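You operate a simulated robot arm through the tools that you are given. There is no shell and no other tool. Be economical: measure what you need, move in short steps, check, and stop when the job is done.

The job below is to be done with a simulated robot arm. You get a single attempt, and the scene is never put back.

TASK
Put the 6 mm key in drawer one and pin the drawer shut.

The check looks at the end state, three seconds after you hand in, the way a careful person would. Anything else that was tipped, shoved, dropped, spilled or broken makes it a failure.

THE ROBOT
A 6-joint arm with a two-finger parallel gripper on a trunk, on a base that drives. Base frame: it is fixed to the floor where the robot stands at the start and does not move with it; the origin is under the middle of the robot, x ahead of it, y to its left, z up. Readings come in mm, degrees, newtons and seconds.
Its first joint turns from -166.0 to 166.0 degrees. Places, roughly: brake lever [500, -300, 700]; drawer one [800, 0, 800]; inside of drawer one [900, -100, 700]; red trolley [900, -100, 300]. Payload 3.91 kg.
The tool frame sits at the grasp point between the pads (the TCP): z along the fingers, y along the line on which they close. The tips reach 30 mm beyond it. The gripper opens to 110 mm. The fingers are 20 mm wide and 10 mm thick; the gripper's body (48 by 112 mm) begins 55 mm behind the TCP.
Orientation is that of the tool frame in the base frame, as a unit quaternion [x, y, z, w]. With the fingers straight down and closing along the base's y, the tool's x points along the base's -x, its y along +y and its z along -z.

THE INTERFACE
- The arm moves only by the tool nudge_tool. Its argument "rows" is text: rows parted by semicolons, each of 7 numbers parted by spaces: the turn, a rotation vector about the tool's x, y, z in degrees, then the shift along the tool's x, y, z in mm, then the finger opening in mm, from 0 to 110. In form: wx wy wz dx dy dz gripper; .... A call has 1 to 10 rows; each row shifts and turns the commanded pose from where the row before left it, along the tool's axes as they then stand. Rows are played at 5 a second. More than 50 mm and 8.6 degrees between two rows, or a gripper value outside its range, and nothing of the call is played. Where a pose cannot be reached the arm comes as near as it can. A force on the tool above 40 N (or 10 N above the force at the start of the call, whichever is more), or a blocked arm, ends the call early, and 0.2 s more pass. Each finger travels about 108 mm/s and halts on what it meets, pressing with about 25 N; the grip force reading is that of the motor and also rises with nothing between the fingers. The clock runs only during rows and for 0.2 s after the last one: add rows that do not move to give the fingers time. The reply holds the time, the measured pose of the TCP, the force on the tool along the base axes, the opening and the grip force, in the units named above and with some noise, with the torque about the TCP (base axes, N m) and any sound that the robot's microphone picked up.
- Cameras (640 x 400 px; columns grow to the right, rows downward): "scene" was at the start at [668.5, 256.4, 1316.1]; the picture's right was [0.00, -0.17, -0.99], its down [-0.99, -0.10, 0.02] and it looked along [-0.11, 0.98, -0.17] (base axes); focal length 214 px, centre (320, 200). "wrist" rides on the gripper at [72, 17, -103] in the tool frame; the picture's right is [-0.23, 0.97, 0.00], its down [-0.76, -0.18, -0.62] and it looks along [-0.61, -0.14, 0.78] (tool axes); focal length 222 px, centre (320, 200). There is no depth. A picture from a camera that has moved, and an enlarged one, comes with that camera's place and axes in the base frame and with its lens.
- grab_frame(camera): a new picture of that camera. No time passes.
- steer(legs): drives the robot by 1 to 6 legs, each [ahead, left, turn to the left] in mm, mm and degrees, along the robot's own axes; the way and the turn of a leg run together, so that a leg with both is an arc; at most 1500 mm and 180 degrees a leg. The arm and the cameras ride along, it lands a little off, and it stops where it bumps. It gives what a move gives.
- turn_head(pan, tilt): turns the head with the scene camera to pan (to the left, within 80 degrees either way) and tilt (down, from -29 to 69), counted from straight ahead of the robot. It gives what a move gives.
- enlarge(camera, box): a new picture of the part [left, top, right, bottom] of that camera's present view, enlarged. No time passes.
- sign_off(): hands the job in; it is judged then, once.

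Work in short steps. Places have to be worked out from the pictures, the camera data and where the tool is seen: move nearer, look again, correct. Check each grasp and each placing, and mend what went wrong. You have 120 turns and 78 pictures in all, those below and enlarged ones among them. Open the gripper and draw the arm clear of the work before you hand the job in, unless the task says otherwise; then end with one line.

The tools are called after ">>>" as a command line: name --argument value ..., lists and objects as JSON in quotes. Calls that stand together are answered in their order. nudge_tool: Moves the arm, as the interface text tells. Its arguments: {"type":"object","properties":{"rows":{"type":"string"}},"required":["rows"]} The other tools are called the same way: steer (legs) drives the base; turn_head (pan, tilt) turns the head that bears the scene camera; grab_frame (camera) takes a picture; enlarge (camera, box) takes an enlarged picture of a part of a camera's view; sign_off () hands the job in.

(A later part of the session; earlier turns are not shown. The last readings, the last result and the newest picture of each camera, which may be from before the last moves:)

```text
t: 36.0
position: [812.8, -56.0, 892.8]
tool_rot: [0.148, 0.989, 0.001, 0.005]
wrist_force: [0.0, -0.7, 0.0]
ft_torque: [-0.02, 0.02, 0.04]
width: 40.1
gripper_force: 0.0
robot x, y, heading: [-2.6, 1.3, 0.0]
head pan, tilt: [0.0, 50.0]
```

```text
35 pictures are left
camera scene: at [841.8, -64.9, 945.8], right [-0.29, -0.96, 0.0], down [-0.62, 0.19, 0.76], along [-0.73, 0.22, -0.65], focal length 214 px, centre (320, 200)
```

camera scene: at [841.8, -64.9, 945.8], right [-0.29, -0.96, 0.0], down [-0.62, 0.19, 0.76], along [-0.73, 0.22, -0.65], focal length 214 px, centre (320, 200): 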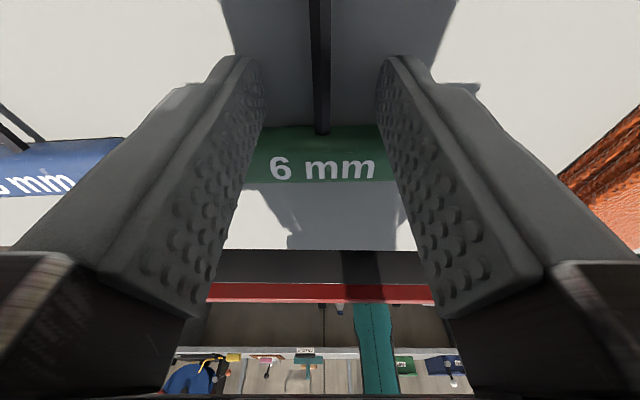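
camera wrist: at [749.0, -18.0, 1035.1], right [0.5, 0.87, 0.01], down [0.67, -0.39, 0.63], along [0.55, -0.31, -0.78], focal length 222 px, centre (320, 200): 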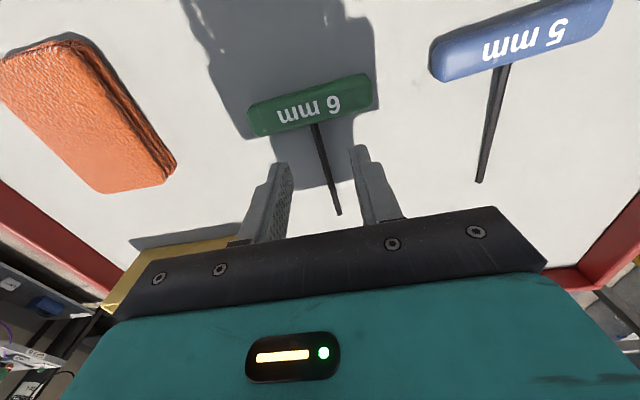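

No contact yet, tips near the tray. I go 2 mm lower and close on the stem.

>>> nudge_tool --rows "0 0 0 0 0 2 40;0 0 0 0 0 0 20;0 0 0 0 0 0 0;0 0 0 0 0 0 0;0 0 0 0 0 0 0"

>>> grab_frame --camera "scene"

```text
t: 37.2
position: [811.7, -55.9, 891.3]
tool_rot: [0.147, 0.989, 0.0, 0.006]
wrist_force: [-0.3, 0.0, 1.1]
ft_torque: [0.04, 0.0, 0.19]
width: 0.0
gripper_force: 24.9
robot x, y, heading: [1.6, 2.0, -0.0]
head pan, tilt: [0.0, 50.0]
```

```text
34 pictures are left
camera scene: at [842.0, -65.0, 943.7], right [-0.29, -0.96, 0.0], down [-0.62, 0.19, 0.76], along [-0.73, 0.22, -0.65], focal length 214 px, centre (320, 200)
```

scene: 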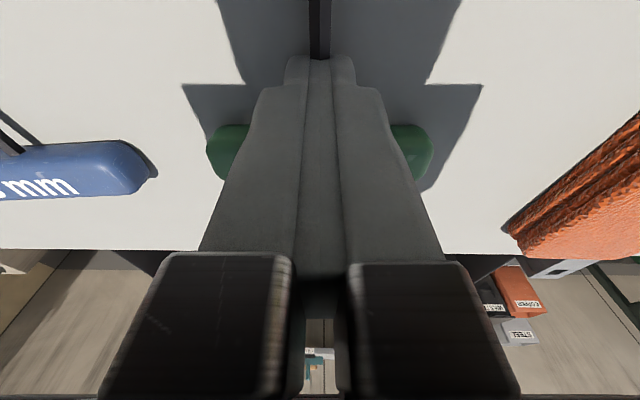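

Closed above the stem (width 0), so the tray is lower than thought. I open and descend in small steps.

>>> nudge_tool --rows "0 0 0 0 0 0 40;0 0 0 0 0 0 40;0 0 0 0 0 3 40;0 0 0 0 0 3 40;0 0 0 0 0 3 40;0 0 0 0 0 0 40"

>>> grab_frame --camera "scene"

```text
t: 38.2
position: [812.8, -56.2, 890.9]
tool_rot: [0.149, 0.989, 0.001, 0.01]
wrist_force: [-5.1, 1.0, 9.8]
ft_torque: [-0.18, 0.25, -0.13]
width: 40.1
gripper_force: 0.1
robot x, y, heading: [-3.5, 0.5, 0.1]
head pan, tilt: [0.0, 50.0]
stopped in row 4: the force on the tool passed its limit at 45 N (the readings are from after the stop); the commanded pose is now the measured one
```

```text
33 pictures are left
camera scene: at [841.8, -64.9, 943.9], right [-0.29, -0.96, 0.0], down [-0.63, 0.19, 0.75], along [-0.72, 0.22, -0.66], focal length 214 px, centre (320, 200)
```

scene: 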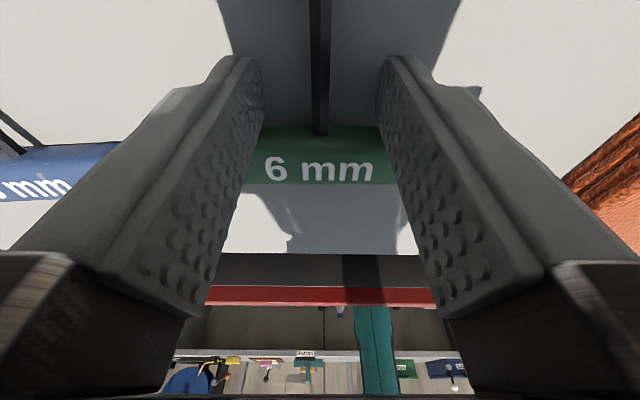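

The tips now touch the tray (contact). I try closing on the stem again at this depth.

>>> nudge_tool --rows "0 0 0 0 0 0 20;0 0 0 0 0 0 4;0 0 0 0 0 0 0;0 0 0 0 0 0 0"

>>> enlarge --camera "scene" --box '[190, 0, 450, 200]'

```text
t: 39.2
position: [813.4, -55.8, 889.9]
tool_rot: [0.148, 0.989, 0.001, 0.01]
wrist_force: [0.0, -8.5, 19.2]
ft_torque: [-0.25, 0.21, 0.21]
width: 0.0
gripper_force: 24.3
robot x, y, heading: [-1.5, 1.2, 0.1]
head pan, tilt: [0.0, 50.0]
```

```text
2.00 times, centred on (320, 100) of scene
camera zoom: at [841.9, -65.4, 943.8], right [-0.29, -0.96, 0.0], down [-0.63, 0.19, 0.75], along [-0.72, 0.22, -0.66], focal length 429 px, centre (320, 400)
```

zoom: 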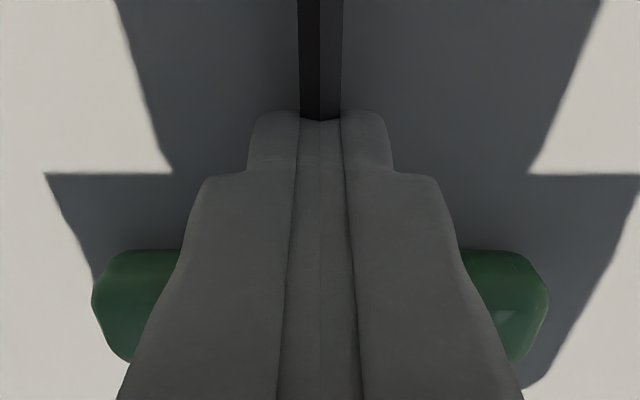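

The pads close above the thin stem, so I'll grip the handle by its two ends instead (86 mm < 110). Raise, open fully, shift 28 mm back over the handle.

>>> nudge_tool --rows "0 0 0 0 0 0 20;0 0 0 0 0 -20 40;0 0 0 0 0 -20 80;0 0 0 28.6 0 0 110;0 0 0 0 0 0 110;0 0 0 0 0 0 110"

>>> grab_frame --camera "scene"

>>> grab_frame --camera "wrist"

```text
t: 40.6
position: [786.0, -45.9, 929.4]
tool_rot: [0.148, 0.989, 0.001, 0.009]
wrist_force: [0.3, -0.6, 0.3]
ft_torque: [0.0, 0.0, -0.01]
width: 109.7
gripper_force: 0.1
robot x, y, heading: [-0.7, -1.2, 0.1]
head pan, tilt: [0.0, 50.0]
```

```text
31 pictures are left
camera scene: at [814.7, -56.2, 983.2], right [-0.29, -0.96, 0.0], down [-0.63, 0.19, 0.76], along [-0.72, 0.22, -0.66], focal length 214 px, centre (320, 200)
```

scene: 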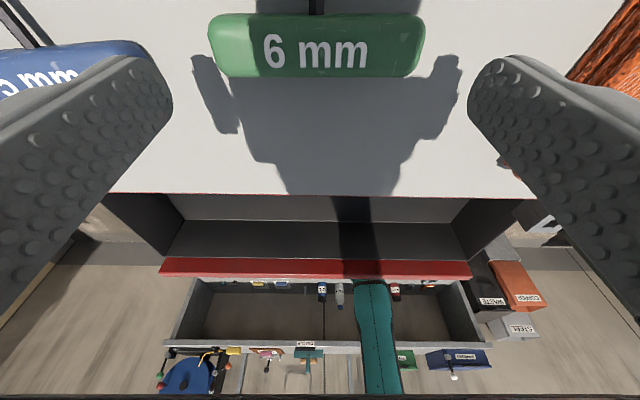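

```text
30 pictures are left
camera wrist: at [720.4, -8.9, 1031.9], right [0.5, 0.87, 0.01], down [0.67, -0.39, 0.64], along [0.55, -0.31, -0.77], focal length 222 px, centre (320, 200)
```

wrist: 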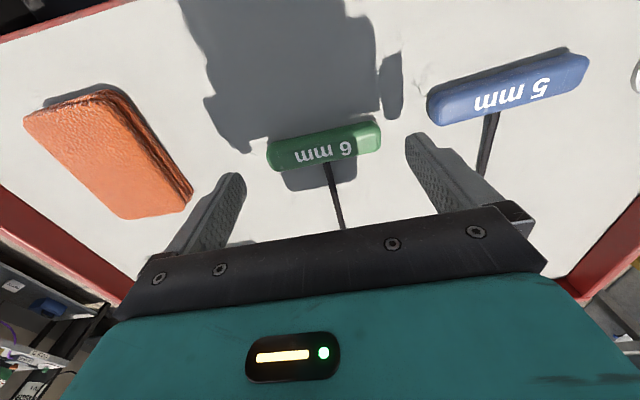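

Handle centre ≈(790,-46); blue key clears the left finger by ~14 mm. Shift 4 mm forward and descend.

>>> nudge_tool --rows "0 1 0 -4 0.5 0 110;0 0 0 0 0 15 110;0 0 0 0 0 12 110;0 0 0 0 0 6 110;0 0 0 0 0 3 110;0 0 0 0 0 0 110"

>>> grab_frame --camera "scene"

```text
t: 42.0
position: [790.3, -48.6, 892.8]
tool_rot: [0.147, 0.989, 0.004, 0.0]
wrist_force: [0.4, 0.7, 1.0]
ft_torque: [0.0, -0.01, -0.02]
width: 109.9
gripper_force: 0.2
robot x, y, heading: [3.2, -0.9, -0.2]
head pan, tilt: [0.0, 50.0]
```

```text
29 pictures are left
camera scene: at [819.2, -57.5, 945.6], right [-0.29, -0.96, 0.0], down [-0.62, 0.18, 0.77], along [-0.73, 0.23, -0.64], focal length 214 px, centre (320, 200)
```

scene: 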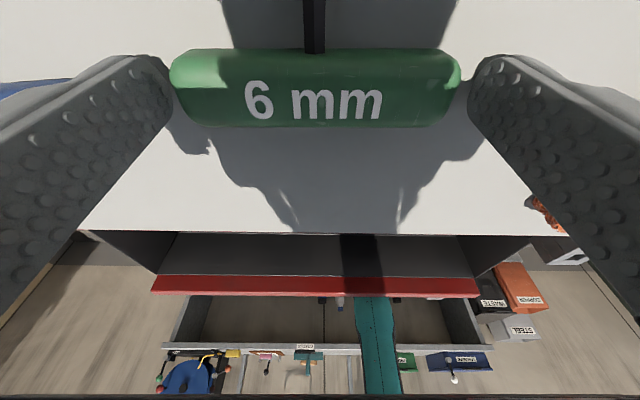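

Fingers straddle the handle ends. Closing.

>>> nudge_tool --rows "0 0 0 0 0 0 90;0 0 0 0 0 0 80;0 0 0 0 0 0 70;0 0 0 0 0 0 70"

>>> nudge_tool --rows "0 0 0 0 0 -5 70;0 0 0 0 0 -15 70;0 0 0 0 0 -20 70;0 0 0 0 0 -20 70;0 0 0 0 0 0 70"

>>> grab_frame --camera "scene"

```text
t: 43.0
position: [789.1, -48.1, 892.9]
tool_rot: [0.148, 0.989, 0.003, 0.001]
wrist_force: [-0.6, 0.2, 0.6]
ft_torque: [0.01, 0.02, 0.02]
width: 89.0
gripper_force: 25.1
robot x, y, heading: [-0.7, 2.4, -0.0]
head pan, tilt: [0.0, 50.0]
```

```text
t: 44.2
position: [787.1, -49.1, 952.3]
tool_rot: [0.148, 0.989, 0.003, 0.0]
wrist_force: [0.2, 0.0, 0.5]
ft_torque: [-0.01, 0.0, -0.03]
width: 70.0
gripper_force: 0.1
robot x, y, heading: [-1.0, -0.2, 0.1]
head pan, tilt: [0.0, 50.0]
```

```text
28 pictures are left
camera scene: at [818.6, -57.6, 1005.5], right [-0.29, -0.96, 0.0], down [-0.62, 0.18, 0.77], along [-0.73, 0.23, -0.64], focal length 214 px, centre (320, 200)
```

scene: 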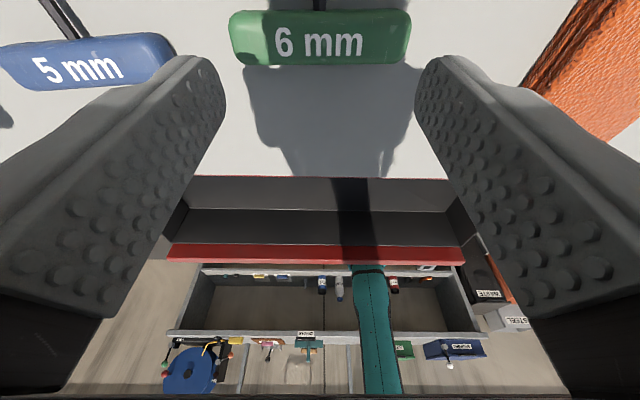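

The rounded ends slipped; the key is still in place. I'll grip across the handle's width instead, beside the stem: rotate the tool 90°.

>>> nudge_tool --rows "0 0 8.5 0 0 0 50;0 0 8.5 0 0 0 50;0 0 8.5 0 0 0 50;0 0 8.5 0 0 0 50;0 0 8.5 0 0 0 50;0 0 8.5 0 0 0 50;0 0 8.5 0 0 0 50;0 0 8.5 0 0 0 50;0 0 8.5 0 0 0 50;0 0 8.5 0 0 0 50"

>>> nudge_tool --rows "0 0 5 0 0 0 50;0 0 0 22.4 2.5 0 50;0 0 0 0 0 12 50;0 0 0 0 0 0 50"

>>> grab_frame --camera "scene"

>>> grab_frame --camera "wrist"

```text
t: 46.4
position: [788.1, -48.2, 953.0]
tool_rot: [0.778, 0.628, 0.001, -0.002]
wrist_force: [0.7, 1.7, -0.4]
ft_torque: [-0.01, 0.01, -0.02]
width: 49.8
gripper_force: 0.0
robot x, y, heading: [-1.8, -2.9, -0.2]
head pan, tilt: [0.0, 50.0]
```

```text
t: 47.4
position: [796.4, -26.5, 941.5]
tool_rot: [0.804, 0.595, 0.002, -0.001]
wrist_force: [0.3, 0.8, 0.1]
ft_torque: [0.01, 0.01, 0.02]
width: 50.0
gripper_force: 0.1
robot x, y, heading: [0.7, -0.2, 0.1]
head pan, tilt: [0.0, 50.0]
```

```text
27 pictures are left
camera scene: at [786.6, -57.0, 993.6], right [-0.96, 0.29, 0.0], down [0.19, 0.61, 0.77], along [0.22, 0.74, -0.64], focal length 214 px, centre (320, 200)
```

scene: 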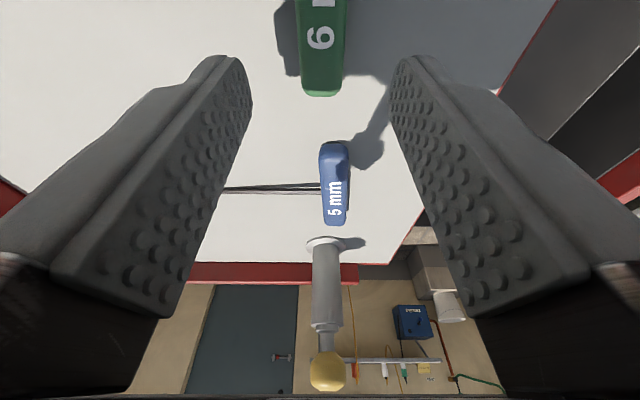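

```text
26 pictures are left
camera wrist: at [835.0, 38.4, 1044.5], right [0.86, -0.5, 0.0], down [-0.39, -0.68, 0.62], along [-0.31, -0.54, -0.78], focal length 222 px, centre (320, 200)
```

wrist: 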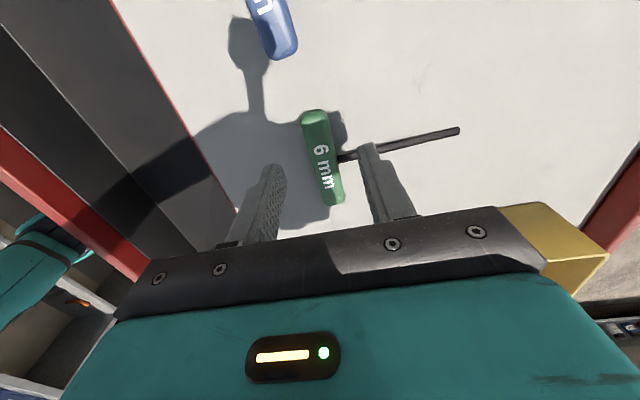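

Aligned over the handle, beside the stem. Descend 48 mm, then close.

>>> nudge_tool --rows "0 0 0 0 0 20 50;0 0 0 0 0 16 50;0 0 0 0 0 8 50;0 0 0 0 0 5 50;0 0 0 0 0 0 50"

>>> nudge_tool --rows "0 0 0 0 0 0 30;0 0 0 0 0 0 10;0 0 0 0 0 0 10;0 0 0 0 0 0 10"

>>> grab_frame --camera "wrist"

```text
t: 48.6
position: [798.4, -26.1, 893.0]
tool_rot: [0.803, 0.595, 0.002, -0.002]
wrist_force: [0.6, -0.7, 0.5]
ft_torque: [-0.01, -0.01, -0.01]
width: 50.2
gripper_force: 0.0
robot x, y, heading: [-0.3, 3.5, 0.1]
head pan, tilt: [0.0, 50.0]
```

```text
t: 49.6
position: [797.9, -27.2, 893.0]
tool_rot: [0.804, 0.595, 0.001, -0.002]
wrist_force: [-0.6, 0.2, -0.4]
ft_torque: [-0.02, 0.0, 0.01]
width: 20.9
gripper_force: 25.3
robot x, y, heading: [1.3, 1.9, 0.2]
head pan, tilt: [0.0, 50.0]
```

```text
25 pictures are left
camera wrist: at [836.2, 37.9, 996.5], right [0.87, -0.5, 0.0], down [-0.39, -0.68, 0.62], along [-0.31, -0.54, -0.78], focal length 222 px, centre (320, 200)
```

wrist: 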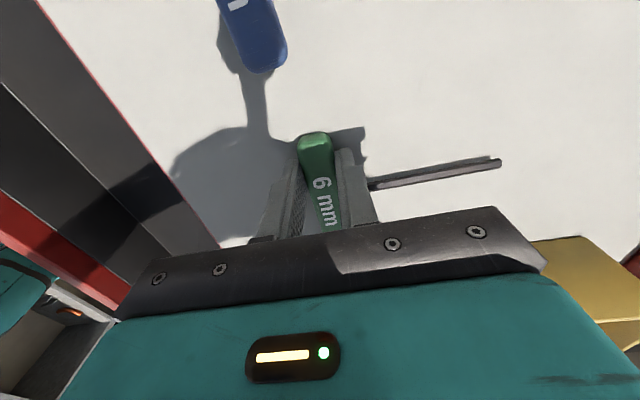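

Gripped at 20.9 mm. I lift.

>>> nudge_tool --rows "0 0 0 0 0 -5 5;0 0 0 0 0 -10 5;0 0 0 0 0 -20 5;0 0 0 0 0 -30 5;0 0 0 0 0 -30 5;0 0 0 0 0 0 5"

>>> grab_frame --camera "wrist"

```text
t: 51.0
position: [798.5, -26.3, 986.2]
tool_rot: [0.804, 0.595, 0.002, -0.001]
wrist_force: [0.4, -0.2, -1.0]
ft_torque: [-0.01, -0.01, -0.01]
width: 20.9
gripper_force: 24.8
robot x, y, heading: [-0.0, 2.5, -0.1]
head pan, tilt: [0.0, 50.0]
```

```text
24 pictures are left
camera wrist: at [836.2, 37.4, 1089.9], right [0.87, -0.5, 0.0], down [-0.39, -0.68, 0.62], along [-0.31, -0.54, -0.78], focal length 222 px, centre (320, 200)
```

wrist: 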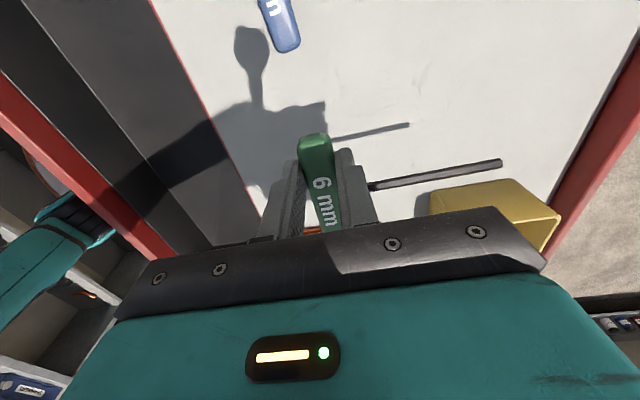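

Key lifted securely. I carry it over the open drawer, centring so the stem tip clears the tray rim.

>>> nudge_tool --rows "0 0 0 -2.7 -42 0 5;0 0 0 -2.7 -42 0 5;0 0 0 -2.7 -42 0 5;0 0 0 -2.7 -42 0 5;0 0 0 -2.7 -42 0 5;0 0 0 -2.7 -42 0 5;0 0 0 0 0 30 5;0 0 0 0 0 30 5;0 0 0 0 0 0 5"

>>> grab_frame --camera "wrist"

>>> grab_frame --camera "scene"

```text
t: 53.0
position: [551.0, 31.5, 928.0]
tool_rot: [0.804, 0.595, 0.002, -0.002]
wrist_force: [-0.9, -0.1, 0.6]
ft_torque: [0.0, 0.02, 0.0]
width: 20.8
gripper_force: 25.1
robot x, y, heading: [-1.2, -4.1, 0.0]
head pan, tilt: [0.0, 50.0]
```

```text
23 pictures are left
camera wrist: at [589.9, 96.0, 1031.9], right [0.87, -0.5, 0.0], down [-0.39, -0.68, 0.62], along [-0.31, -0.54, -0.78], focal length 222 px, centre (320, 200)
```

wrist: 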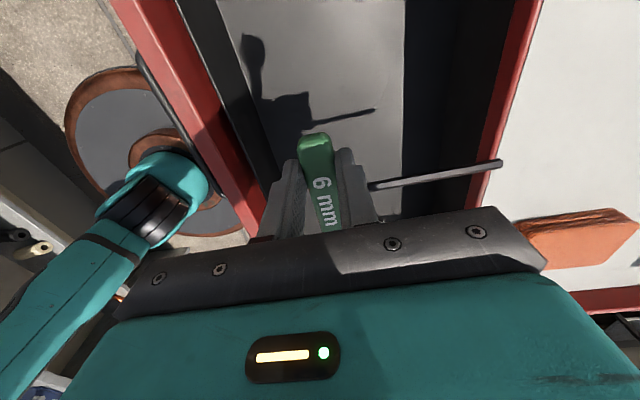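

```text
22 pictures are left
camera scene: at [541.6, 0.6, 981.1], right [-0.96, 0.29, 0.0], down [0.19, 0.61, 0.77], along [0.22, 0.74, -0.64], focal length 214 px, centre (320, 200)
```

scene: 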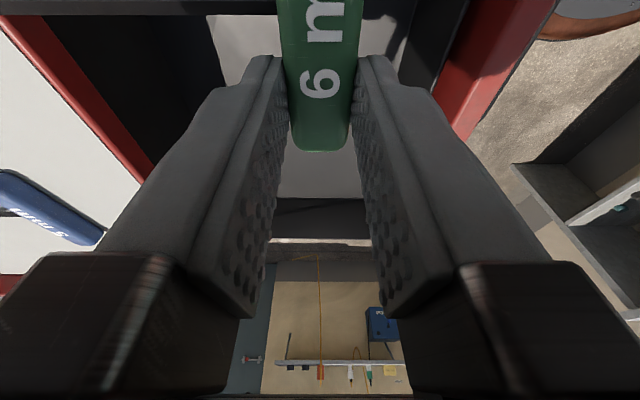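

Stem tip clears the rim by ~20 mm; drawer floor estimated near z≈745. Descending to just above it.

>>> nudge_tool --rows "0 0 0 0 0 20 5;0 0 0 0 0 20 5;0 0 0 0 0 20 5;0 0 0 0 0 20 5;0 0 0 0 0 20 5;0 0 0 0 0 20 5;0 0 0 0 0 5 5;0 0 0 0 0 0 5"

>>> grab_frame --camera "wrist"

```text
t: 54.8
position: [552.7, 31.0, 803.0]
tool_rot: [0.804, 0.595, 0.002, -0.002]
wrist_force: [-0.7, -0.9, -0.1]
ft_torque: [0.01, 0.04, 0.0]
width: 21.0
gripper_force: 25.2
robot x, y, heading: [-1.4, 0.5, 0.1]
head pan, tilt: [0.0, 50.0]
```

```text
21 pictures are left
camera wrist: at [590.1, 95.0, 906.6], right [0.87, -0.5, 0.0], down [-0.39, -0.68, 0.62], along [-0.31, -0.54, -0.78], focal length 222 px, centre (320, 200)
```

wrist: 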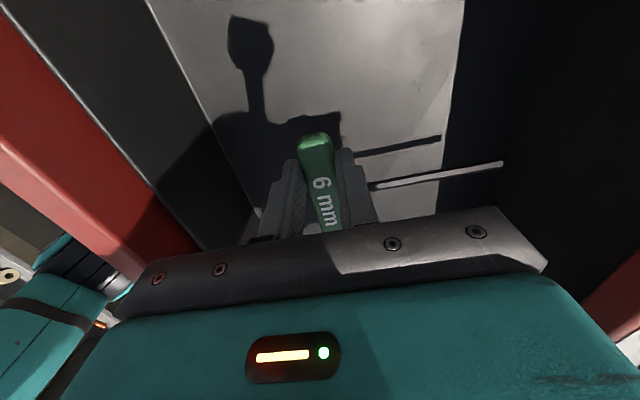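

The shadow gap suggests ~50 mm still to go. Continue descending carefully.

>>> nudge_tool --rows "0 0 0 0 0 10 5;0 0 0 0 0 10 5;0 0 0 0 0 8 5;0 0 0 0 0 4 5;0 0 0 0 0 4 5;0 0 0 0 0 0 5"

>>> grab_frame --camera "wrist"

```text
t: 56.2
position: [552.3, 31.0, 765.9]
tool_rot: [0.804, 0.595, 0.001, -0.001]
wrist_force: [0.4, -0.6, -1.0]
ft_torque: [0.0, 0.01, 0.0]
width: 21.0
gripper_force: 24.9
robot x, y, heading: [-0.6, -2.4, 0.1]
head pan, tilt: [0.0, 50.0]
```

```text
20 pictures are left
camera wrist: at [590.3, 95.6, 870.0], right [0.87, -0.5, 0.0], down [-0.39, -0.68, 0.62], along [-0.31, -0.54, -0.78], focal length 222 px, centre (320, 200)
```

wrist: 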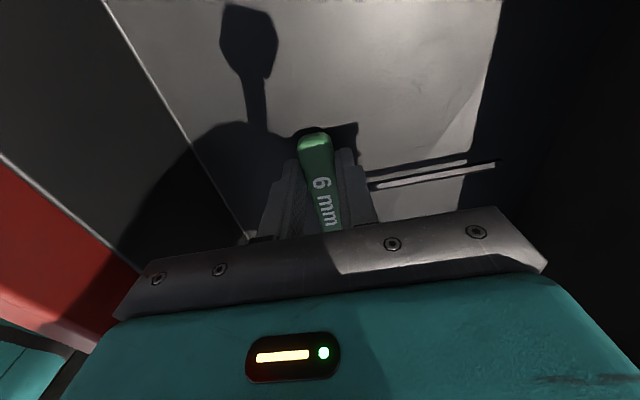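

Halved the shadow gap; about 20 mm left. Small steps down until contact.

>>> nudge_tool --rows "0 0 0 0 0 5 5;0 0 0 0 0 5 5;0 0 0 0 0 3 5;0 0 0 0 0 2 5;0 0 0 0 0 2 5;0 0 0 0 0 2 5;0 0 0 0 0 2 5;0 0 0 0 0 0 5"

>>> grab_frame --camera "wrist"

```text
t: 57.2
position: [554.4, 31.4, 754.5]
tool_rot: [0.804, 0.595, 0.004, 0.001]
wrist_force: [-0.1, -0.7, 9.6]
ft_torque: [-0.08, 0.14, -0.03]
width: 21.1
gripper_force: 25.1
robot x, y, heading: [0.0, -2.0, -0.1]
head pan, tilt: [0.0, 50.0]
stopped in row 4: the force on the tool passed its limit at 48 N (the readings are from after the stop); the commanded pose is now the measured one
```

```text
19 pictures are left
camera wrist: at [591.3, 95.5, 859.0], right [0.86, -0.5, 0.0], down [-0.4, -0.68, 0.62], along [-0.31, -0.54, -0.79], focal length 222 px, centre (320, 200)
```

wrist: 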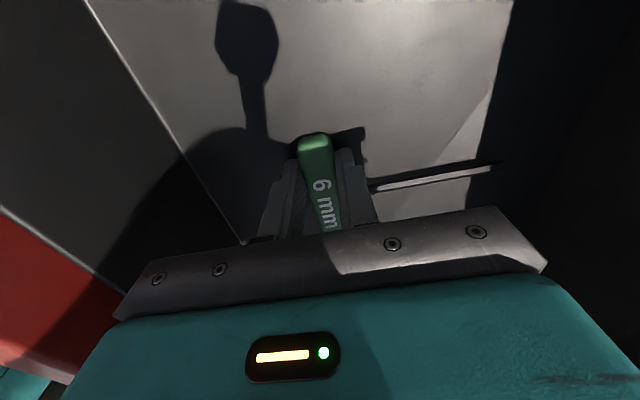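

Contact with the drawer floor at TCP z≈754. I release, open a little and withdraw upward.

>>> nudge_tool --rows "0 0 0 0 0 -1 20;0 0 0 0 0 0 35;0 0 0 0 0 0 40;0 0 0 0 0 -10 40;0 0 0 0 0 -40 40;0 0 0 0 0 -45 40;0 0 0 0 0 -45 40;0 0 0 0 0 -45 40;0 0 0 0 0 -45 40;0 0 0 0 0 0 40"

>>> grab_frame --camera "wrist"

```text
t: 59.4
position: [552.7, 31.6, 984.8]
tool_rot: [0.804, 0.594, 0.003, -0.001]
wrist_force: [1.1, 0.3, 0.6]
ft_torque: [0.01, -0.01, 0.0]
width: 39.9
gripper_force: 0.0
robot x, y, heading: [-0.4, 3.5, 0.2]
head pan, tilt: [0.0, 50.0]
```

```text
18 pictures are left
camera wrist: at [591.2, 95.8, 1089.8], right [0.87, -0.5, 0.0], down [-0.4, -0.68, 0.62], along [-0.31, -0.54, -0.79], focal length 222 px, centre (320, 200)
```

wrist: 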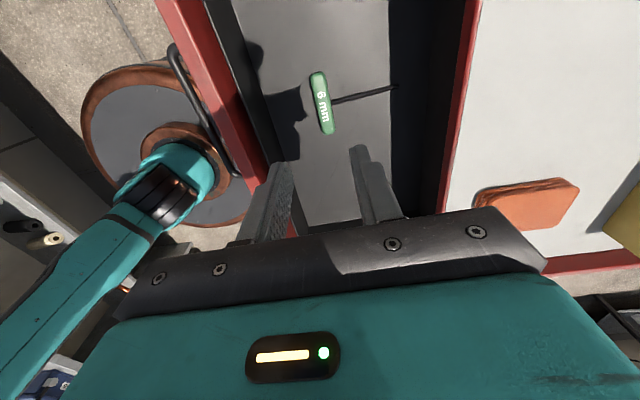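

Key lies in the drawer. Next I go in front of the drawer face with closed fingers, tips just above the handle bar.

>>> nudge_tool --rows "0 0 0 0 -38.5 0 0;0 0 0 0 -38.5 0 0;0 0 0 0 -38.5 0 0;0 0 0 0 -38.5 0 0;0 0 0 0 0 36 0;0 0 0 0 0 36 0;0 0 0 0 0 36 0;0 0 0 0 0 36 0;0 0 0 0 0 19 0;0 0 0 0 0 0 0"

>>> grab_frame --camera "wrist"

```text
t: 61.6
position: [407.1, 76.6, 821.1]
tool_rot: [0.804, 0.595, 0.003, 0.0]
wrist_force: [-0.1, 1.0, 0.1]
ft_torque: [0.02, 0.04, 0.0]
width: 0.1
gripper_force: 24.8
robot x, y, heading: [-0.5, 3.1, 0.2]
head pan, tilt: [0.0, 50.0]
```

```text
17 pictures are left
camera wrist: at [444.7, 141.0, 925.6], right [0.87, -0.5, 0.0], down [-0.4, -0.68, 0.62], along [-0.31, -0.54, -0.79], focal length 222 px, centre (320, 200)
```

wrist: 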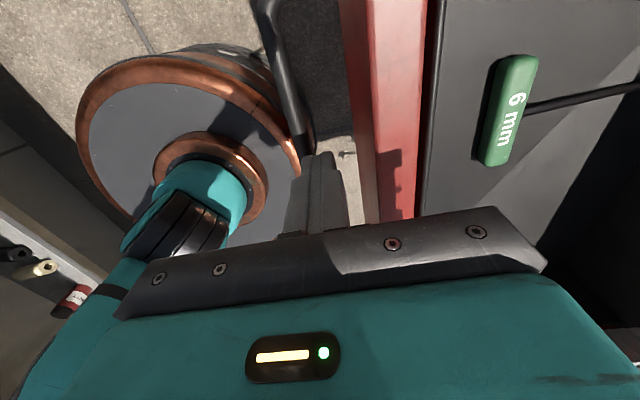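

Fingers sit between bar and face, above the bar. I push the drawer in steadily.

>>> nudge_tool --rows "0 0 0 0 10 0 0;0 0 0 0 10 0 0;0 0 0 0 15 0 0;0 0 0 0 18 0 0;0 0 0 0 18 0 0;0 0 0 0 18 0 0;0 0 0 0 18 0 0;0 0 0 0 18 0 0;0 0 0 0 18 0 0;0 0 0 0 10 0 0"

>>> nudge_tool --rows "0 0 0 0 15 0 0;0 0 0 0 18 0 0;0 0 0 0 18 0 0;0 0 0 0 15 0 0;0 0 0 0 10 0 0;0 0 0 0 8 0 0;0 0 0 0 6 0 0;0 0 0 0 5 0 0;0 0 0 0 4 0 0;0 0 0 0 3 0 0"

>>> grab_frame --camera "wrist"

```text
t: 63.8
position: [553.7, 30.4, 823.0]
tool_rot: [0.804, 0.594, 0.004, -0.001]
wrist_force: [0.1, -0.9, 1.1]
ft_torque: [0.01, 0.0, 0.0]
width: 0.4
gripper_force: 24.7
robot x, y, heading: [-2.7, 3.0, 0.0]
head pan, tilt: [0.0, 50.0]
```

```text
t: 66.0
position: [649.5, 0.7, 822.7]
tool_rot: [0.804, 0.595, 0.004, 0.0]
wrist_force: [-0.3, 0.2, -0.7]
ft_torque: [-0.03, 0.0, -0.01]
width: 0.0
gripper_force: 25.0
robot x, y, heading: [-2.5, -0.8, 0.0]
head pan, tilt: [0.0, 50.0]
```

```text
16 pictures are left
camera wrist: at [687.4, 65.5, 926.6], right [0.86, -0.5, 0.0], down [-0.4, -0.68, 0.62], along [-0.31, -0.54, -0.79], focal length 222 px, centre (320, 200)
```

wrist: 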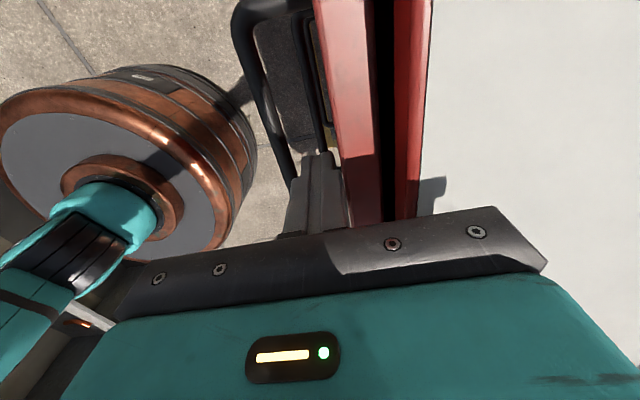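

About 30 mm left to close. Pushing in small steps until it bottoms.

>>> nudge_tool --rows "0 0 0 0 6 0 0;0 0 0 0 6 0 0;0 0 0 0 6 0 0;0 0 0 0 4 0 0;0 0 0 0 3 0 0;0 0 0 0 2 0 0;0 0 0 0 2 0 0;0 0 0 0 2 0 0;0 0 0 0 2 0 0;0 0 0 0 2 0 0"

>>> grab_frame --camera "wrist"

```text
t: 67.2
position: [670.8, -5.3, 822.9]
tool_rot: [0.803, 0.595, 0.001, -0.002]
wrist_force: [-14.2, 2.8, 7.8]
ft_torque: [-0.18, -0.24, -0.17]
width: 0.0
gripper_force: 25.2
robot x, y, heading: [-1.2, 3.6, 0.1]
head pan, tilt: [0.0, 50.0]
stopped in row 6: the force on the tool passed its limit at 45 N (the readings are from after the stop); the commanded pose is now the measured one
```

```text
15 pictures are left
camera wrist: at [708.0, 59.8, 925.9], right [0.87, -0.5, 0.0], down [-0.39, -0.68, 0.62], along [-0.31, -0.54, -0.78], focal length 222 px, centre (320, 200)
```

wrist: 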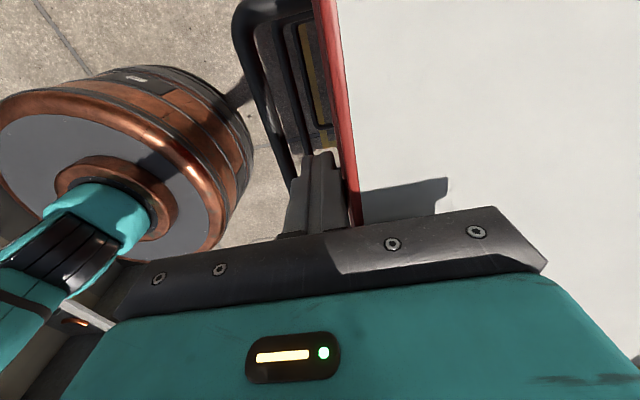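

It stopped (finger possibly meeting the rim overhang). I back off, rise, and inspect hasp alignment and drawer flushness.

>>> nudge_tool --rows "0 0 0 0 -10 0 0;0 0 0 0 -10 0 0;0 0 0 0 -20 -20 0;0 0 0 0 -10 -40 0;0 0 0 0 0 -45 0;0 0 0 -20 0 -40 0;0 0 0 -40 0 0 0;0 0 0 0 0 0 0"

>>> turn_head --pan 0 --tilt 0

>>> grab_frame --camera "scene"

```text
t: 69.0
position: [607.5, -49.8, 967.6]
tool_rot: [0.803, 0.597, 0.002, -0.003]
wrist_force: [-0.3, 0.2, -0.4]
ft_torque: [0.01, 0.0, -0.01]
width: 0.0
gripper_force: 24.8
robot x, y, heading: [-2.3, 0.3, -0.2]
head pan, tilt: [0.0, 50.0]
```

```text
t: 70.2
position: [607.2, -49.5, 968.7]
tool_rot: [0.803, 0.596, 0.002, -0.003]
wrist_force: [0.3, 0.6, -0.9]
ft_torque: [-0.01, -0.01, 0.02]
width: 0.1
gripper_force: 25.3
robot x, y, heading: [-0.1, 0.1, -0.2]
head pan, tilt: [0.0, 0.0]
```

```text
14 pictures are left
camera scene: at [574.0, -155.2, 1007.6], right [-0.96, 0.29, 0.0], down [0.29, 0.96, 0.01], along [0.0, 0.01, -1.0], focal length 214 px, centre (320, 200)
```

scene: 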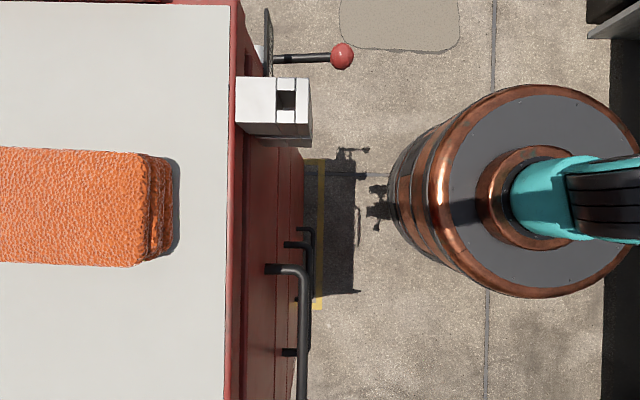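

>>> enlarge --camera "scene" --box '[220, 50, 340, 150]'

```text
4.00 times, centred on (280, 100) of scene
camera zoom: at [574.0, -155.2, 1007.6], right [-0.96, 0.29, 0.0], down [0.29, 0.96, 0.01], along [0.0, 0.01, -1.0], focal length 858 px, centre (480, 600)
```

zoom: 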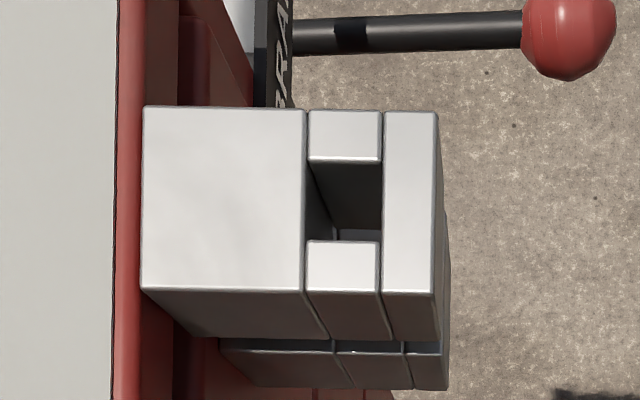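

Drawer looks about 5 mm short of closed — the fingers met the rim overhang. I'll push again with fingers tilted so only the tips touch the face below the rim.

>>> nudge_tool --rows "0 0 0 29 9 0 0;0 0 0 29 9 0 0;-7 0 0 0 0 40 0;-7 0 0 0 4.9 39.7 0;-7 0 0 0 9.7 38.8 0;0 0 0 0 11 30 0;0 0 0 0 0 0 0"

>>> grab_frame --camera "wrist"

```text
t: 71.5
position: [663.4, -7.0, 854.9]
tool_rot: [0.791, 0.586, 0.109, 0.142]
wrist_force: [-32.0, 4.7, 19.9]
ft_torque: [-0.16, 0.49, -0.35]
width: 0.1
gripper_force: 24.7
robot x, y, heading: [-1.7, 0.0, 0.1]
head pan, tilt: [0.0, 0.0]
stopped in row 6: the force on the tool passed its limit at 82 N (the readings are from after the stop); the commanded pose is now the measured one
```

```text
12 pictures are left
camera wrist: at [665.9, 68.5, 958.2], right [0.81, -0.48, 0.34], down [-0.59, -0.62, 0.52], along [-0.04, -0.62, -0.79], focal length 222 px, centre (320, 200)
```

wrist: 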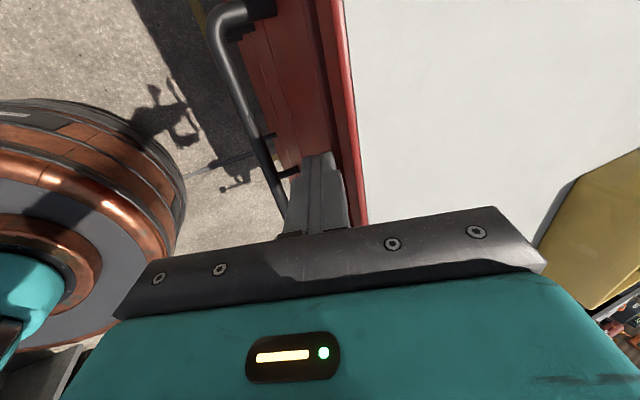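

I mis-summed the tilted axes and bumped the rim with the tip. Backing off and going straight down below the rim before pushing.

>>> nudge_tool --rows "0 0 0 0 -10.2 -4 0;0 0 0 0 -10.2 -4 0;0 0 0 0 -6 15.4 0;0 0 0 0 -6 15.4 0;0 0 0 0 0 0 0"

>>> nudge_tool --rows "0 0 0 0 5.6 2.15 0;0 0 0 0 5.6 2.15 0;0 0 0 0 3.74 1.43 0;0 0 0 0 2.8 1.07 0;0 0 0 0 1.87 0.72 0;0 0 0 0 1.87 0.72 0;0 0 0 0 1.87 0.72 0;0 0 0 0 1.87 0.72 0;0 0 0 0 1.87 0.72 0;0 0 0 0 1.87 0.72 0"

```text
t: 72.7
position: [643.6, -0.8, 821.1]
tool_rot: [0.791, 0.585, 0.108, 0.142]
wrist_force: [0.0, -0.4, 0.4]
ft_torque: [0.01, 0.02, 0.01]
width: 0.0
gripper_force: 24.9
robot x, y, heading: [-2.2, -0.8, 0.3]
head pan, tilt: [0.0, 0.0]
```

```text
t: 74.2
position: [665.1, -6.1, 821.0]
tool_rot: [0.791, 0.586, 0.108, 0.141]
wrist_force: [-15.7, 3.3, 9.0]
ft_torque: [-0.05, 0.26, -0.17]
width: 0.0
gripper_force: 25.1
robot x, y, heading: [0.0, 1.3, 0.0]
head pan, tilt: [0.0, 0.0]
stopped in row 7: the force on the tool passed its limit at 44 N (the readings are from after the stop); the commanded pose is now the measured one
```

Firm stop with the tips on the face: likely fully shut. I back off, rise, straighten and check the hasp.

>>> nudge_tool --rows "0 0 0 0 -18.7 -7.2 0;0 0 0 0 -18.7 -7.2 0;7 0 0 0 16 -40 0;7 0 0 0 11 -42 0;7 0 0 -20 5 -40 0;0 0 0 -40 0 -22 0;0 0 0 0 0 0 0"

>>> grab_frame --camera "scene"

```text
t: 75.8
position: [612.8, -55.3, 967.9]
tool_rot: [0.804, 0.595, -0.001, -0.006]
wrist_force: [0.4, 0.3, 0.1]
ft_torque: [0.0, -0.01, -0.04]
width: 0.0
gripper_force: 25.4
robot x, y, heading: [2.2, -2.5, 0.1]
head pan, tilt: [0.0, 0.0]
```

```text
11 pictures are left
camera scene: at [579.2, -160.7, 1008.1], right [-0.96, 0.29, 0.01], down [0.29, 0.96, 0.01], along [-0.01, 0.01, -1.0], focal length 214 px, centre (320, 200)
```

scene: 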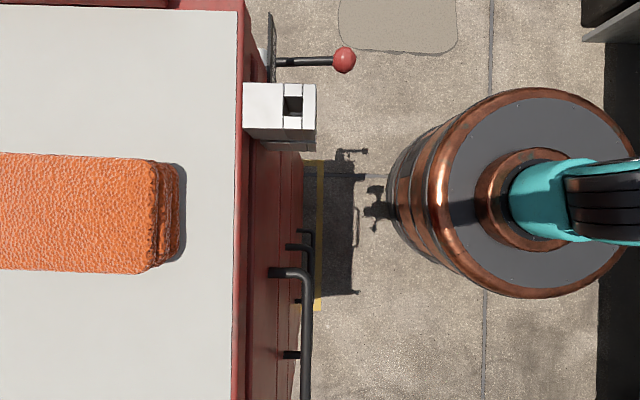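

The drawer moved in ~4 mm more and the hasp blocks line up. Now to the pin: moving above the knob with gripper opened.

>>> nudge_tool --rows "0 0 0 0 0 -45 60;0 0 0 0 0 -45 60;0 0 0 37.7 20.4 -3 60;0 0 0 37.7 20.4 -3 60;0 0 0 37.7 20.4 -3 60;0 0 0 37.7 20.4 -3 60;0 0 0 37.7 20.4 -3 60;0 0 0 37.7 20.4 -3 60;0 0 0 37.7 20.4 -3 60;0 0 0 37.7 20.4 0 60"

>>> turn_head --pan 0 --tilt 50

>>> grab_frame --camera "scene"

>>> grab_frame --camera "wrist"

```text
t: 78.0
position: [855.9, 185.4, 1080.3]
tool_rot: [0.803, 0.595, -0.001, -0.005]
wrist_force: [-0.3, -1.4, 0.4]
ft_torque: [0.05, -0.04, 0.01]
width: 60.2
gripper_force: 0.1
robot x, y, heading: [-5.1, -0.4, 0.4]
head pan, tilt: [0.0, 0.0]
```

```text
t: 79.2
position: [856.4, 185.5, 1080.7]
tool_rot: [0.802, 0.597, -0.001, -0.006]
wrist_force: [0.1, 0.8, 0.3]
ft_torque: [0.0, -0.02, 0.0]
width: 60.1
gripper_force: 0.0
robot x, y, heading: [-0.0, 0.9, 0.4]
head pan, tilt: [0.0, 50.0]
```

```text
10 pictures are left
camera scene: at [846.3, 154.6, 1132.9], right [-0.96, 0.29, 0.01], down [0.19, 0.61, 0.77], along [0.22, 0.74, -0.64], focal length 214 px, centre (320, 200)
```

scene: 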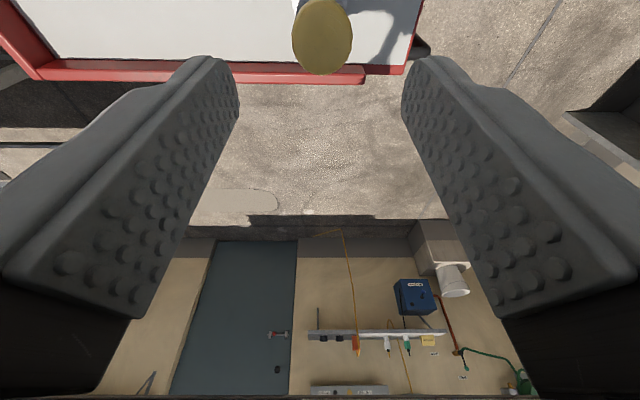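

```text
9 pictures are left
camera wrist: at [895.1, 249.9, 1183.6], right [0.87, -0.5, -0.01], down [-0.39, -0.68, 0.62], along [-0.32, -0.53, -0.78], focal length 222 px, centre (320, 200)
```

wrist: 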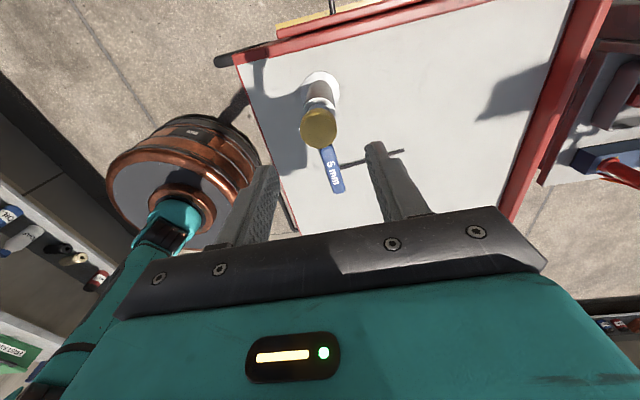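

Knob centre ≈(855,188,987). I descend around it and close.

>>> nudge_tool --rows "0 0 0 1.6 -1.7 25 60;0 0 0 0 0 25 60;0 0 0 0 0 22 60;0 0 0 0 0 12 60;0 0 0 0 0 8 60;0 0 0 0 0 0 45;0 0 0 0 0 0 25;0 0 0 0 0 0 20;0 0 0 0 0 0 20"

```text
t: 81.2
position: [856.2, 189.6, 987.0]
tool_rot: [0.803, 0.596, -0.001, -0.007]
wrist_force: [-0.2, -0.5, 0.1]
ft_torque: [0.02, -0.02, 0.03]
width: 32.3
gripper_force: 25.4
robot x, y, heading: [-2.5, -2.9, -0.1]
head pan, tilt: [0.0, 50.0]
```

Knob gripped at 32 mm. Lifting gently first.

>>> nudge_tool --rows "0 0 0 0 0 -5 15;0 0 0 0 0 -10 15;0 0 0 0 0 -15 15;0 0 0 0 0 -20 15;0 0 0 0 0 0 15"

>>> grab_frame --camera "scene"

```text
t: 82.4
position: [856.5, 189.0, 1038.1]
tool_rot: [0.803, 0.595, -0.001, -0.006]
wrist_force: [0.8, -0.5, -0.5]
ft_torque: [-0.03, -0.01, -0.05]
width: 32.2
gripper_force: 25.1
robot x, y, heading: [-2.3, 2.5, 0.2]
head pan, tilt: [0.0, 50.0]
```

```text
8 pictures are left
camera scene: at [846.4, 157.1, 1091.3], right [-0.96, 0.29, 0.01], down [0.19, 0.61, 0.77], along [0.22, 0.74, -0.64], focal length 214 px, centre (320, 200)
```

scene: 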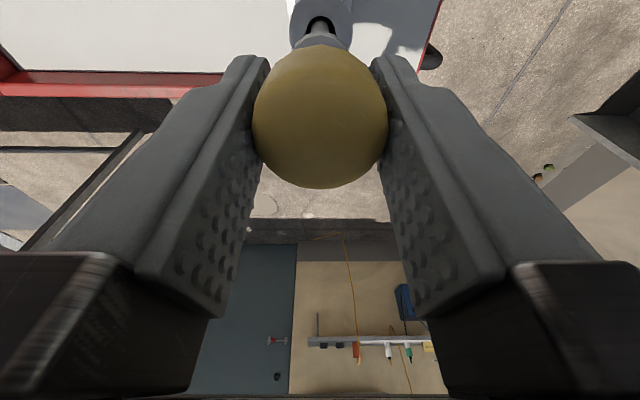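

The pin came out cleanly; the sleeve is just its holder. I lift it fully clear and straighten the tool.

>>> nudge_tool --rows "0 0 0 0 0 -20 15;0 0 0 0 0 -20 15;0 0 0 0 0 -20 15;0 0 0 0 0 -20 15;-0.6 0 0 0 0 0 15;0 0 0 0 0 0 15"

>>> grab_frame --camera "wrist"

```text
t: 83.8
position: [856.2, 188.3, 1118.0]
tool_rot: [0.803, 0.596, 0.002, -0.002]
wrist_force: [1.1, 0.5, -0.9]
ft_torque: [-0.02, 0.02, 0.02]
width: 32.0
gripper_force: 24.5
robot x, y, heading: [-0.2, 3.1, 0.2]
head pan, tilt: [0.0, 50.0]
```

```text
7 pictures are left
camera wrist: at [894.3, 252.1, 1221.9], right [0.87, -0.5, 0.0], down [-0.39, -0.68, 0.62], along [-0.31, -0.54, -0.78], focal length 222 px, centre (320, 200)
```

wrist: 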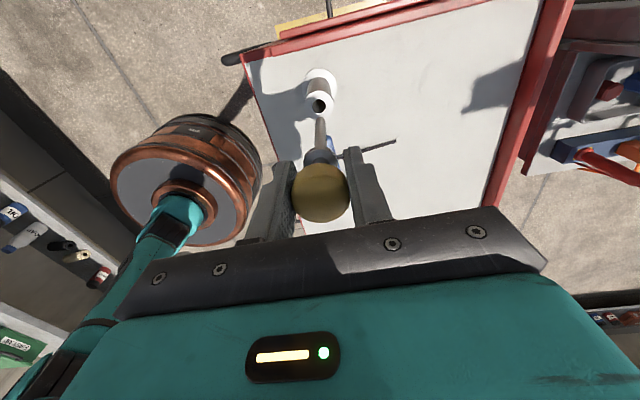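

Pin tip hangs ~119 mm below the TCP. I carry it over the hasp hole (est. (576,-232)).

>>> nudge_tool --rows "0 0 0 -44 -13.25 0 15;0 0 0 -44 -13.25 0 15;0 0 0 -44 -13.25 0 15;0 0 0 -44 -13.25 0 15;0 0 0 -44 -13.25 0 15;0 0 0 -44 -13.25 0 15;0 0 0 -44 -13.25 0 15;0 0 0 -44 -13.25 0 15;0 0 0 -44 -13.25 0 15;0 0 0 -44 -13.25 0 15"

>>> nudge_tool --rows "0 0 0 -43.7 -13.3 0 15;0 0 0 0 0 40 15;0 0 0 0 0 40 15;0 0 0 0 0 25 15;0 0 0 0 0 0 15;0 0 0 0 0 0 15"

>>> enlarge --camera "wrist" --box '[220, 50, 420, 250]'

```text
t: 86.0
position: [602.4, -193.2, 1115.7]
tool_rot: [0.803, 0.595, 0.001, -0.002]
wrist_force: [0.4, 1.2, -1.4]
ft_torque: [-0.01, 0.04, 0.03]
width: 32.1
gripper_force: 25.1
robot x, y, heading: [-6.6, 2.7, 0.1]
head pan, tilt: [0.0, 50.0]
```

```text
t: 87.4
position: [576.4, -232.5, 1010.3]
tool_rot: [0.803, 0.596, 0.001, -0.002]
wrist_force: [0.6, 0.4, -0.8]
ft_torque: [0.02, 0.01, 0.01]
width: 32.1
gripper_force: 24.8
robot x, y, heading: [-1.1, 1.3, 0.1]
head pan, tilt: [0.0, 50.0]
```

```text
2.00 times, centred on (320, 150) of wrist
camera zoom: at [614.7, -168.2, 1113.6], right [0.87, -0.5, 0.0], down [-0.39, -0.68, 0.62], along [-0.31, -0.54, -0.78], focal length 444 px, centre (320, 300)
```

zoom: 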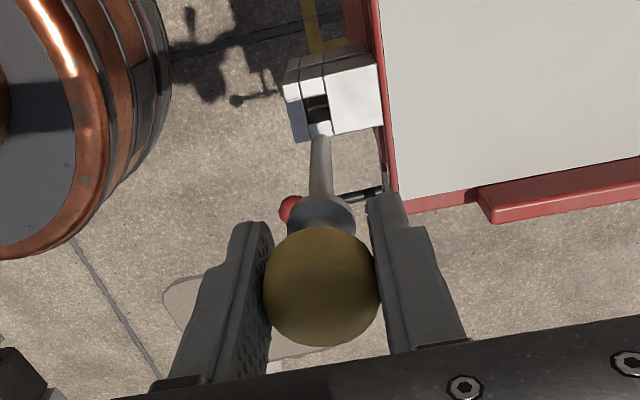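

Combining both views, the hole is at about (577.5,-227), block top ≈861. I correct by ~6 mm and lower until the tip is just above the block.

>>> nudge_tool --rows "0 0 0 5.8 -1 0 15;0 0 0 0 0 10 15;0 0 0 0 0 10 15;0 0 0 0 0 0 15;0 0 0 0 0 0 15"

>>> enlarge --camera "wrist" --box '[270, 70, 370, 170]'

```text
t: 88.6
position: [578.8, -225.8, 992.1]
tool_rot: [0.803, 0.596, 0.002, -0.003]
wrist_force: [-0.3, 0.8, -0.6]
ft_torque: [0.02, 0.02, 0.0]
width: 31.9
gripper_force: 25.3
robot x, y, heading: [-0.8, 2.6, 0.0]
head pan, tilt: [0.0, 50.0]
```

```text
4.00 times, centred on (320, 120) of wrist
camera zoom: at [615.6, -161.5, 1094.6], right [0.87, -0.5, 0.0], down [-0.39, -0.68, 0.62], along [-0.31, -0.54, -0.78], focal length 888 px, centre (320, 520)
```

zoom: 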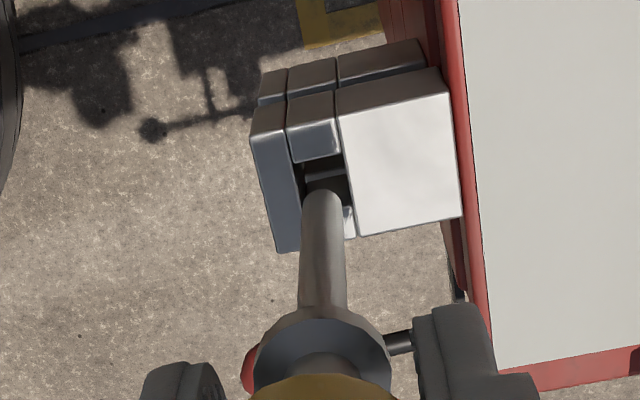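

Tip (z≈880) is almost over the hole; needs ~2 mm toward −y'. Correct and lower 10 mm, look again.

>>> nudge_tool --rows "0 0 0 -1.8 0 0 15;0 0 0 0 0 6 15;0 0 0 0 0 4 15;0 0 0 0 0 0 15"

>>> enlarge --camera "wrist" --box '[290, 85, 350, 145]'

```text
t: 89.6
position: [576.3, -227.5, 980.1]
tool_rot: [0.804, 0.595, 0.001, -0.002]
wrist_force: [0.5, -0.1, -0.5]
ft_torque: [0.01, 0.01, 0.0]
width: 32.1
gripper_force: 25.1
robot x, y, heading: [-0.4, -4.0, 0.1]
head pan, tilt: [0.0, 50.0]
```

```text
6.67 times, centred on (320, 115) of wrist
camera zoom: at [614.4, -163.1, 1084.3], right [0.87, -0.5, 0.0], down [-0.39, -0.68, 0.62], along [-0.31, -0.54, -0.78], focal length 1481 px, centre (320, 767)
```

zoom: 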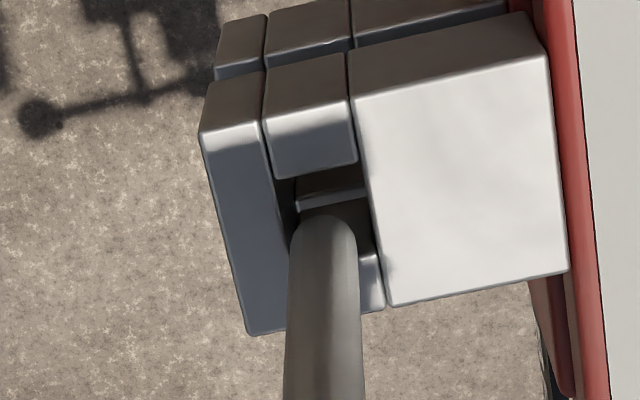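

Nearly aligned (≈0.8 mm off, 1.5 mm clearance). Small correction and start inserting slowly.

>>> nudge_tool --rows "0 0 0 -0.9 0.3 0 15;0 0 0 0 0 4 15;0 0 0 0 0 4 15;0 0 0 0 0 4 15;0 0 0 0 0 4 15;0 0 0 0 0 4 15;0 0 0 0 0 4 15;0 0 0 0 0 0 15"

```text
t: 90.5
position: [575.8, -228.3, 974.7]
tool_rot: [0.804, 0.595, 0.003, 0.002]
wrist_force: [-2.4, 0.2, 7.9]
ft_torque: [0.06, 0.19, 0.0]
width: 31.4
gripper_force: 24.8
robot x, y, heading: [-2.5, 3.6, 0.4]
head pan, tilt: [0.0, 50.0]
stopped in row 4: the force on the tool passed its limit at 48 N (the readings are from after the stop); the commanded pose is now the measured one
```

The tip met an edge right at the block top. One look to see which side.

>>> enlarge --camera "wrist" --box '[290, 80, 350, 140]'

```text
6.67 times, centred on (320, 110) of wrist
camera zoom: at [613.2, -164.3, 1078.6], right [0.87, -0.5, 0.01], down [-0.4, -0.68, 0.62], along [-0.31, -0.54, -0.79], focal length 1481 px, centre (320, 800)
```

zoom: 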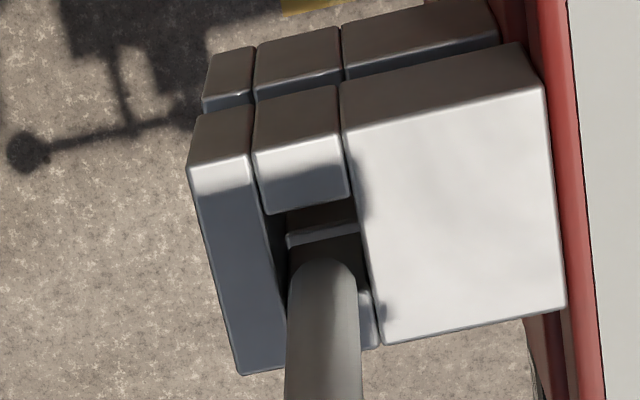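

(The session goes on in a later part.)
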